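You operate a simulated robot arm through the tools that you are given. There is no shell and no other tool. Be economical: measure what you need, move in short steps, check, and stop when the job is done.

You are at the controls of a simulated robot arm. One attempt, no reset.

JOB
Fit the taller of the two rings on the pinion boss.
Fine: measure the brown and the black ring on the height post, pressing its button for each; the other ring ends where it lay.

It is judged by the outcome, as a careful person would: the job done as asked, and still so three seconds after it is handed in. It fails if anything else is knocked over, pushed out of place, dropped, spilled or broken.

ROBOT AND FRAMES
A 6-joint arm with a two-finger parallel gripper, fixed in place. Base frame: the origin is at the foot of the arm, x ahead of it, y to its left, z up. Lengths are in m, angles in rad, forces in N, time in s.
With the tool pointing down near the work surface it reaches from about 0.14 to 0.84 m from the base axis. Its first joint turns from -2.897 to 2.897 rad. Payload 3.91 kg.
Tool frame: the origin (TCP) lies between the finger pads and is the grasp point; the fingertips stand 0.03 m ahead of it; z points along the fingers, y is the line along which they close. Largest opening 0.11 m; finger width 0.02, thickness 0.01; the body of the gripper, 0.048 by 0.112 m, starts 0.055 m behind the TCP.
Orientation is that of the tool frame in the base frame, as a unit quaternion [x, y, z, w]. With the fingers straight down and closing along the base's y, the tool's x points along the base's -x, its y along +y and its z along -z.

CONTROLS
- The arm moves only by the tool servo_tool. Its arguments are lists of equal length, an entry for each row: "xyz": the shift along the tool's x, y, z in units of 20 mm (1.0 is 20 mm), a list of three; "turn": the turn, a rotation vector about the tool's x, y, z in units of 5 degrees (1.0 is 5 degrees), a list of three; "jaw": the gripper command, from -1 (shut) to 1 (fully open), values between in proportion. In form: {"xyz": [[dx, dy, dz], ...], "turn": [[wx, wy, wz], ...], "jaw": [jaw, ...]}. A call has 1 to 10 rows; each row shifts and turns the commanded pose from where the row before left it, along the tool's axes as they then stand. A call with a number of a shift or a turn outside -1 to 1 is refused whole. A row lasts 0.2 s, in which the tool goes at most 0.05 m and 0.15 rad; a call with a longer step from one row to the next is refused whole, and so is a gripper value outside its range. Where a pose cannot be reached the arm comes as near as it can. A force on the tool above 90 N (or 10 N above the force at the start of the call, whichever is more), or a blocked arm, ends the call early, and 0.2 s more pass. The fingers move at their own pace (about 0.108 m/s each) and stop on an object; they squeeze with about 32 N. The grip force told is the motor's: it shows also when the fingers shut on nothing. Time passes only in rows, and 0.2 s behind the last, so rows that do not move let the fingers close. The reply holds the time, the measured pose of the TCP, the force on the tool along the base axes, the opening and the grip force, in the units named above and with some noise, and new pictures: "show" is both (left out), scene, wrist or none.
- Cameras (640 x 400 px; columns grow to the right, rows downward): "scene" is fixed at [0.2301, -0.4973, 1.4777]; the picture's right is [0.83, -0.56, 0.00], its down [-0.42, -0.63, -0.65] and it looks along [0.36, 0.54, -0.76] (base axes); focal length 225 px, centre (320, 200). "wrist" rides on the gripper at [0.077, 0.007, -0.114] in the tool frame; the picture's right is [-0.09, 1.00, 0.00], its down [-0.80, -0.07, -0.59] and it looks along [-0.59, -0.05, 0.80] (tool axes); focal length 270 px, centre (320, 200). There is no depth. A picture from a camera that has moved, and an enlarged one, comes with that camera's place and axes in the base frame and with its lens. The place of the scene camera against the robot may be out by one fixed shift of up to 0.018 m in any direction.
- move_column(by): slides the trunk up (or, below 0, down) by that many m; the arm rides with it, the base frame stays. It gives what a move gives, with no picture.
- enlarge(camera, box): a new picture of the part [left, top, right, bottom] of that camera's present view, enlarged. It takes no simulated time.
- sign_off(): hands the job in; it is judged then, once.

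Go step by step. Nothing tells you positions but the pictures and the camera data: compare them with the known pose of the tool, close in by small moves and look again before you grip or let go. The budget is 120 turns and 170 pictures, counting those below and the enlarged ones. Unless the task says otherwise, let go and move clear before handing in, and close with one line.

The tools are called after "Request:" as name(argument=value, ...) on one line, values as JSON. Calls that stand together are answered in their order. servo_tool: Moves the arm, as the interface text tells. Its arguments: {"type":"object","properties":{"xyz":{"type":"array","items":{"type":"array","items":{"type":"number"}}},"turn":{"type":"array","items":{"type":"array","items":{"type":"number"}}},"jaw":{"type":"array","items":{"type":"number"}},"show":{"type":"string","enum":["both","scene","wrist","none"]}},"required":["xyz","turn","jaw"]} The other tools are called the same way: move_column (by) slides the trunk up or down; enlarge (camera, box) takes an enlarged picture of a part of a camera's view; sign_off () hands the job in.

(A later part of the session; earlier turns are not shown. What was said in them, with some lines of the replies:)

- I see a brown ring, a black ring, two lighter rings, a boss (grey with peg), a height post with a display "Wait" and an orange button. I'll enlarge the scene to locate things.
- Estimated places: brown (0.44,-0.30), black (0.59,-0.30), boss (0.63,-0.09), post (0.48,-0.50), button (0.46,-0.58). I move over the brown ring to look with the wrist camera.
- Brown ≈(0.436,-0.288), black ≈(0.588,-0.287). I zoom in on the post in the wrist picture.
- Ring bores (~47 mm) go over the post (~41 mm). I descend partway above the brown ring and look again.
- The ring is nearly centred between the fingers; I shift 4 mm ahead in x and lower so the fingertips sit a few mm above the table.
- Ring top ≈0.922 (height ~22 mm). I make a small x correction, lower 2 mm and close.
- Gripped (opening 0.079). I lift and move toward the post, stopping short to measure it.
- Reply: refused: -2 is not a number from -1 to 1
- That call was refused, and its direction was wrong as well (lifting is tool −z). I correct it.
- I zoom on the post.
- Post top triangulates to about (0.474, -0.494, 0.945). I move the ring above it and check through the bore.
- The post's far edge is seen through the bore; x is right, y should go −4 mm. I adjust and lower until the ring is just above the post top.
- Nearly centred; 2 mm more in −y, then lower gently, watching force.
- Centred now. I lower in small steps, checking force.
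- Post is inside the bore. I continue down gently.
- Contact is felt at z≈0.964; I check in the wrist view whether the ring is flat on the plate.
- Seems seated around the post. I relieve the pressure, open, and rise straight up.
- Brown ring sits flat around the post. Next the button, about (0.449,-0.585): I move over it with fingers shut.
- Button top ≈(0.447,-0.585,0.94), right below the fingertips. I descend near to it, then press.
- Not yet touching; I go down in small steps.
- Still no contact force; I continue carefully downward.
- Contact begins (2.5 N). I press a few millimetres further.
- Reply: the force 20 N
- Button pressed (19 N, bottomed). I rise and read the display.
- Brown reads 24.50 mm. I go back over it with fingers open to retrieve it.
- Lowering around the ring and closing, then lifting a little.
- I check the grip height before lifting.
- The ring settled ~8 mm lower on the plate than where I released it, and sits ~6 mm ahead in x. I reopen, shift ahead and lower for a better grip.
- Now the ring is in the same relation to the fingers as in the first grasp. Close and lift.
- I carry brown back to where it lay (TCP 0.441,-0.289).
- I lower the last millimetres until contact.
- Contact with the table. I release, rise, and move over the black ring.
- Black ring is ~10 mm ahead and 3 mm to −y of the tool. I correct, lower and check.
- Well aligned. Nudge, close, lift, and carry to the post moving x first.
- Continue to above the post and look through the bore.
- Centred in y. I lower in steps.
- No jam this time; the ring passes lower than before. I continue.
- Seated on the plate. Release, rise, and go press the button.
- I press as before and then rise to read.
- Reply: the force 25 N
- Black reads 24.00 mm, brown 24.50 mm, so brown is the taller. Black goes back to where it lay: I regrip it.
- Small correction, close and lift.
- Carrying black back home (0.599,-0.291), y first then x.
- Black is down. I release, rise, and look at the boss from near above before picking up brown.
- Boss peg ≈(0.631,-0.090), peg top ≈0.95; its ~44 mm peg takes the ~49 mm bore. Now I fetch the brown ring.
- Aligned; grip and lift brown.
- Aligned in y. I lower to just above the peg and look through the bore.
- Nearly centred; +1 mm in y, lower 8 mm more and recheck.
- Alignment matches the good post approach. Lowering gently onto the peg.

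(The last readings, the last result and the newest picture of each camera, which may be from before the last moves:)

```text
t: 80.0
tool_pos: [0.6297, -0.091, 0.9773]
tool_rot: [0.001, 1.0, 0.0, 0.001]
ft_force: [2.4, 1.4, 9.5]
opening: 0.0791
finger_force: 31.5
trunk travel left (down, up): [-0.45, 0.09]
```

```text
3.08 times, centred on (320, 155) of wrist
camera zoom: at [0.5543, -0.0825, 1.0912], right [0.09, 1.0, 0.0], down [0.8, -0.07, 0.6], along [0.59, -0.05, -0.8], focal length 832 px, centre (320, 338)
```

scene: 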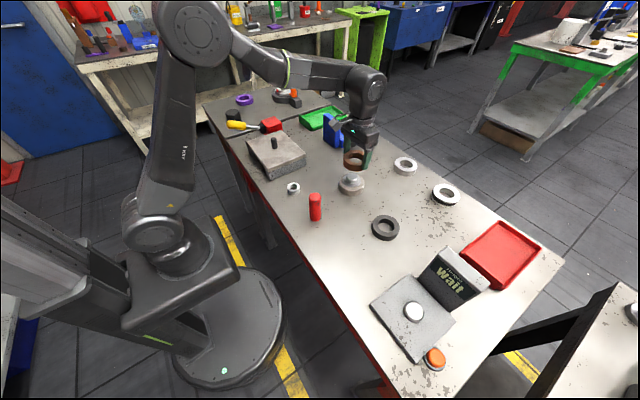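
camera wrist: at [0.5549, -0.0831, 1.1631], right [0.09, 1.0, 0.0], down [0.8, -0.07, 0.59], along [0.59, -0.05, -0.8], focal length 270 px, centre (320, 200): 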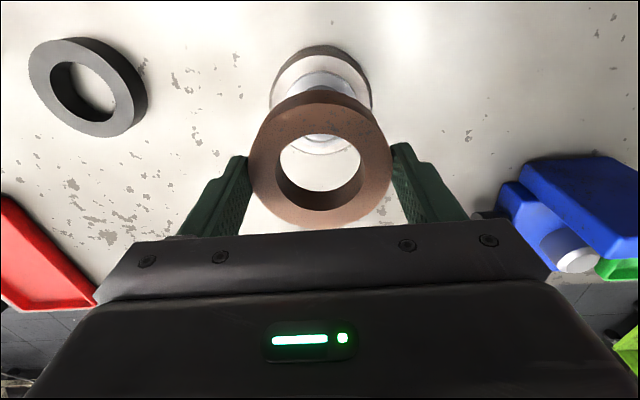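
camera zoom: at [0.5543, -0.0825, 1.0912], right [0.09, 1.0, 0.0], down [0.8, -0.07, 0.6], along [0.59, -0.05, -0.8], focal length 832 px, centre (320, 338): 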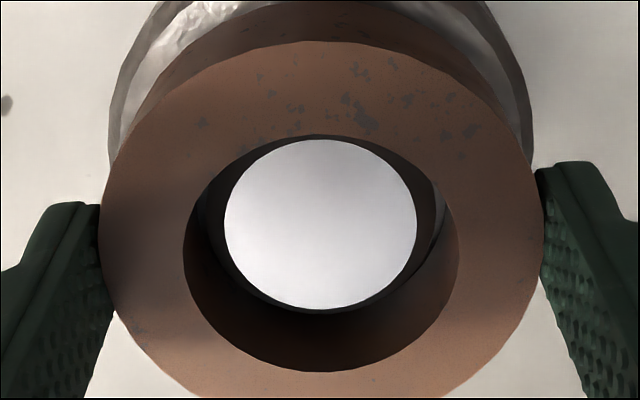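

Contact. I check from the scene camera whether the ring rests on the shoulder.

Request:
enlarge(camera="scene", box=[330, 150, 375, 200])

Request:
enlarge(camera="wrist", box=[220, 50, 420, 240])

```text
8.00 times, centred on (352, 175) of scene
camera zoom: at [0.2301, -0.4973, 1.4777], right [0.83, -0.56, 0.0], down [-0.42, -0.63, -0.65], along [0.36, 0.54, -0.76], focal length 1801 px, centre (60, 400)
```

zoom: 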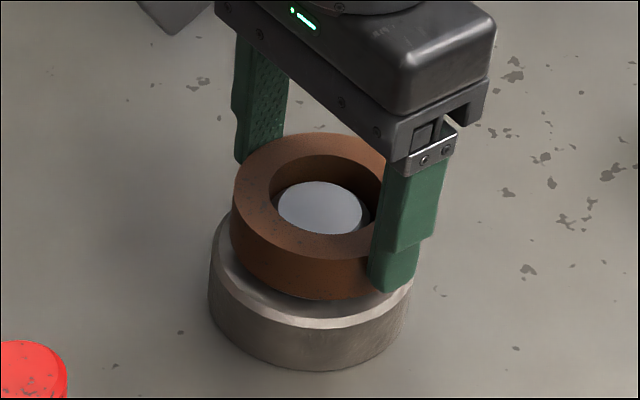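

```text
2.11 times, centred on (320, 145) of wrist
camera zoom: at [0.5543, -0.0825, 1.0912], right [0.09, 1.0, 0.0], down [0.8, -0.07, 0.6], along [0.59, -0.05, -0.8], focal length 569 px, centre (320, 316)
```

zoom: 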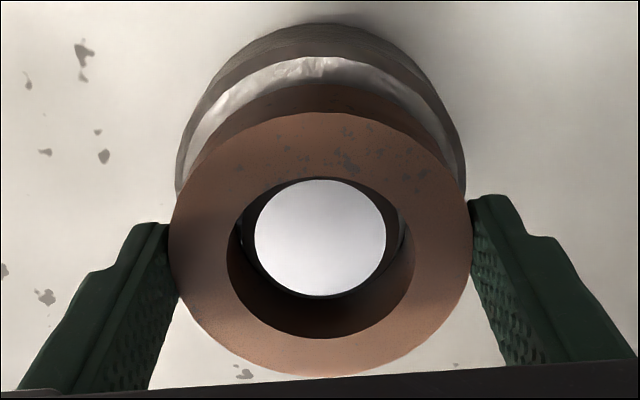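

The peg seems ~2–3 mm toward +x of the bore's centre, so this may be the chamfer. I lift slightly, shift +x 2.5 mm and lower again.

Request:
servo_tool(xyz=[[0, 0, -0.25], [-0.125, -0.02, 0], [0, 0, 0.15], [0, 0, 0.1], [0, 0, 0]], turn=[[0, 0, 0], [0, 0, 0], [0, 0, 0], [0, 0, 0], [0, 0, 0]], jaw=[-1, -1, -1, -1, -1], show="none")

Request:
enlarge(camera="scene", box=[330, 150, 375, 200])

```text
t: 81.2
tool_pos: [0.6313, -0.0912, 0.977]
tool_rot: [0.001, 1.0, -0.001, 0.001]
ft_force: [-12.9, -0.8, 7.6]
opening: 0.0793
finger_force: 32.0
trunk travel left (down, up): [-0.45, 0.09]
```

```text
8.00 times, centred on (352, 175) of scene
camera zoom: at [0.2301, -0.4973, 1.4777], right [0.83, -0.56, 0.0], down [-0.42, -0.63, -0.65], along [0.36, 0.54, -0.76], focal length 1801 px, centre (60, 400)
```

zoom: 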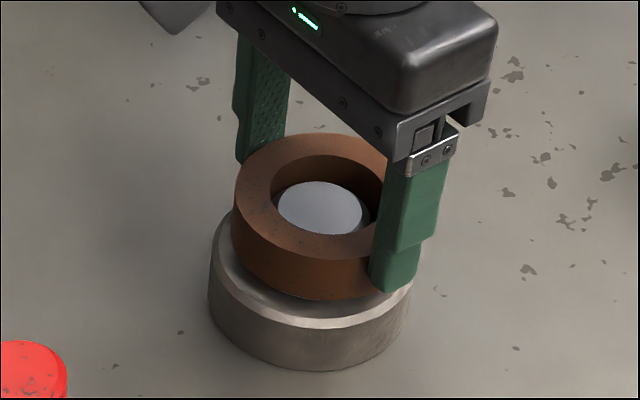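

Sideways force −13 N: too far ahead now, so the peg is within the bore with tight clearance. I go back 2 mm.

Request:
servo_tool(xyz=[[0.1, 0, -0.1], [0, 0, 0.12], [0, 0, 0]], turn=[[0, 0, 0], [0, 0, 0], [0, 0, 0]], jaw=[-1, -1, -1], show="none")

```text
t: 82.0
tool_pos: [0.6329, -0.0904, 0.9772]
tool_rot: [0.0, 1.0, 0.0, 0.003]
ft_force: [-1.3, -1.5, 12.2]
opening: 0.0793
finger_force: 32.3
trunk travel left (down, up): [-0.45, 0.09]
```

Contact at the same height with no sideways force: seated on the shoulder. I relieve, open slowly and look before rising.

Request:
servo_tool(xyz=[[0, 0, -0.1], [0, 0, 0], [0, 0, 0], [0, 0, 0]], turn=[[0, 0, 0], [0, 0, 0], [0, 0, 0], [0, 0, 0]], jaw=[-1, -0.1, 0.9, 0.9], show="none")

Request:
enlarge(camera="scene", box=[330, 150, 375, 200])

Request:
enlarge(camera="wrist", box=[220, 50, 420, 240])

```text
t: 83.0
tool_pos: [0.6305, -0.0898, 0.9768]
tool_rot: [0.001, 1.0, 0.0, -0.001]
ft_force: [-0.3, -0.2, 0.1]
opening: 0.1047
finger_force: 0.0
trunk travel left (down, up): [-0.45, 0.09]
```

```text
8.00 times, centred on (352, 175) of scene
camera zoom: at [0.2301, -0.4973, 1.4777], right [0.83, -0.56, 0.0], down [-0.42, -0.63, -0.65], along [0.36, 0.54, -0.76], focal length 1801 px, centre (60, 400)
```

zoom: 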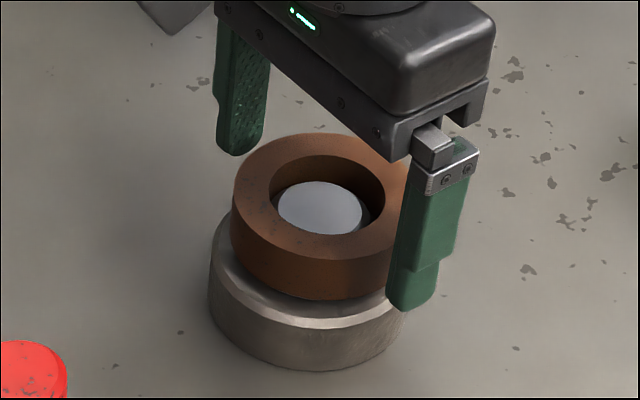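

```text
2.11 times, centred on (320, 145) of wrist
camera zoom: at [0.5543, -0.0824, 1.0912], right [0.09, 1.0, 0.0], down [0.8, -0.07, 0.59], along [0.59, -0.05, -0.8], focal length 569 px, centre (320, 316)
```

zoom: 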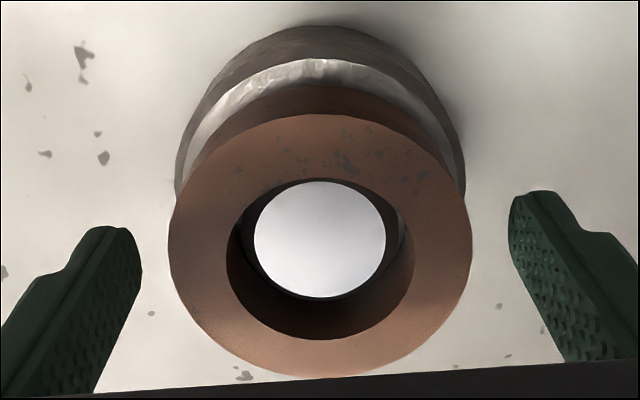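

The ring stayed put and level on release. I rise clear and check the whole scene.

Request:
servo_tool(xyz=[[0, 0, -0.5], [0, 0, -1], [0, 0, -1], [0, 0, -1], [0, 0, -1], [0, 0, -1], [0.5, 0, -1], [0.5, 0, -1], [0.5, 0, 0], [0, 0, 0]], turn=[[0, 0, 0], [0, 0, 0], [0, 0, 0], [0, 0, 0], [0, 0, 0], [0, 0, 0], [0, 0, 0], [0, 0, 0], [0, 0, 0], [0, 0, 0]], jaw=[1, 1, 1, 1, 1, 1, 1, 1, 1, 1])

Request:
enlarge(camera="wrist", box=[240, 60, 400, 200])

Request:
enlarge(camera="scene", box=[270, 140, 480, 271])

```text
t: 85.2
tool_pos: [0.6018, -0.0905, 1.1281]
tool_rot: [0.0, 1.0, 0.0, 0.0]
ft_force: [0.1, 0.1, 0.1]
opening: 0.11
finger_force: 0.0
trunk travel left (down, up): [-0.45, 0.09]
camera wrist: at [0.5249, -0.0831, 1.2428], right [0.09, 1.0, 0.0], down [0.8, -0.07, 0.59], along [0.59, -0.05, -0.8], focal length 270 px, centre (320, 200)
```

scene: 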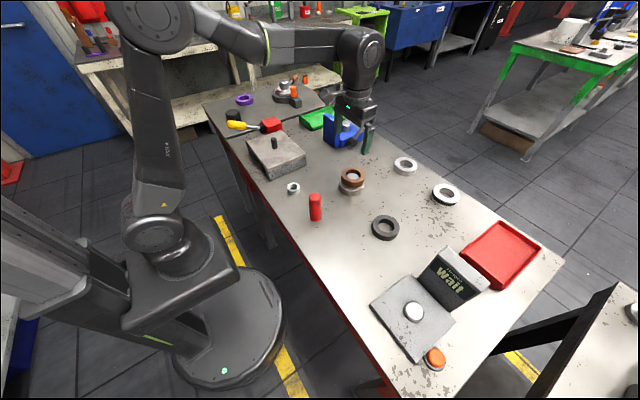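
wrist: 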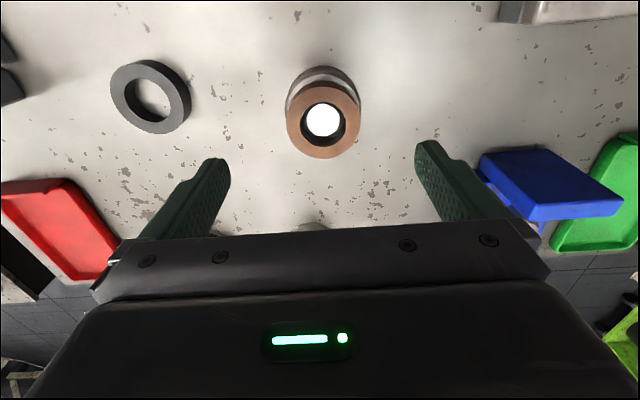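

```text
2.86 times, centred on (320, 130) of wrist
camera zoom: at [0.5249, -0.0831, 1.2428], right [0.09, 1.0, 0.0], down [0.8, -0.07, 0.59], along [0.59, -0.05, -0.8], focal length 772 px, centre (320, 400)
```

zoom: 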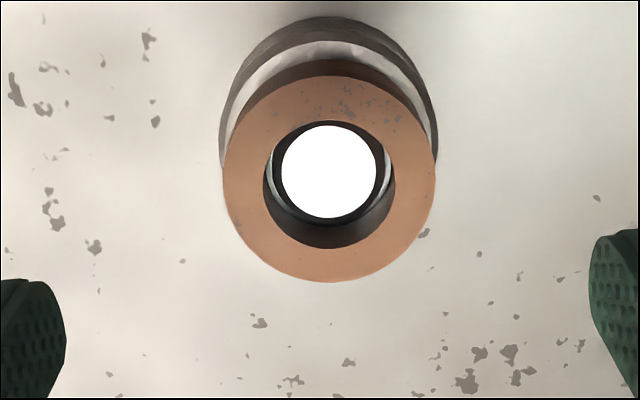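

```text
3.05 times, centred on (375, 206) of scene
camera zoom: at [0.2301, -0.4973, 1.4777], right [0.83, -0.56, 0.0], down [-0.42, -0.63, -0.65], along [0.36, 0.54, -0.76], focal length 686 px, centre (152, 183)
```

zoom: 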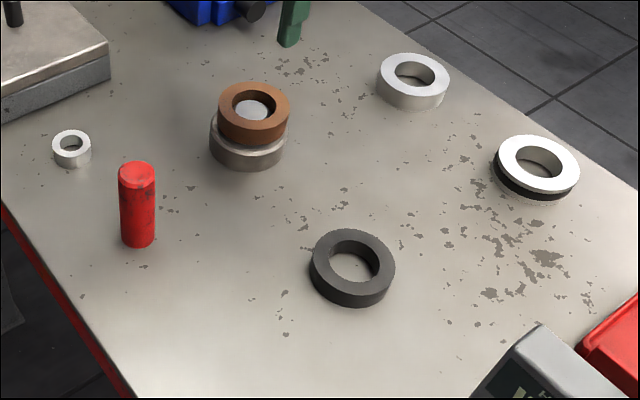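

The brown ring sits level on the boss with the peg centred in it. Black is back within about 2 mm of where it lay, nothing else has moved, and the arm is clear, so I hand in.

Request:
sign_off()

```text
The job is handed in.
```

The brown ring measured 24.50 mm against 24.00 mm for the black, so brown is fitted on the pinion boss and black is back where it lay, within about 2 mm.
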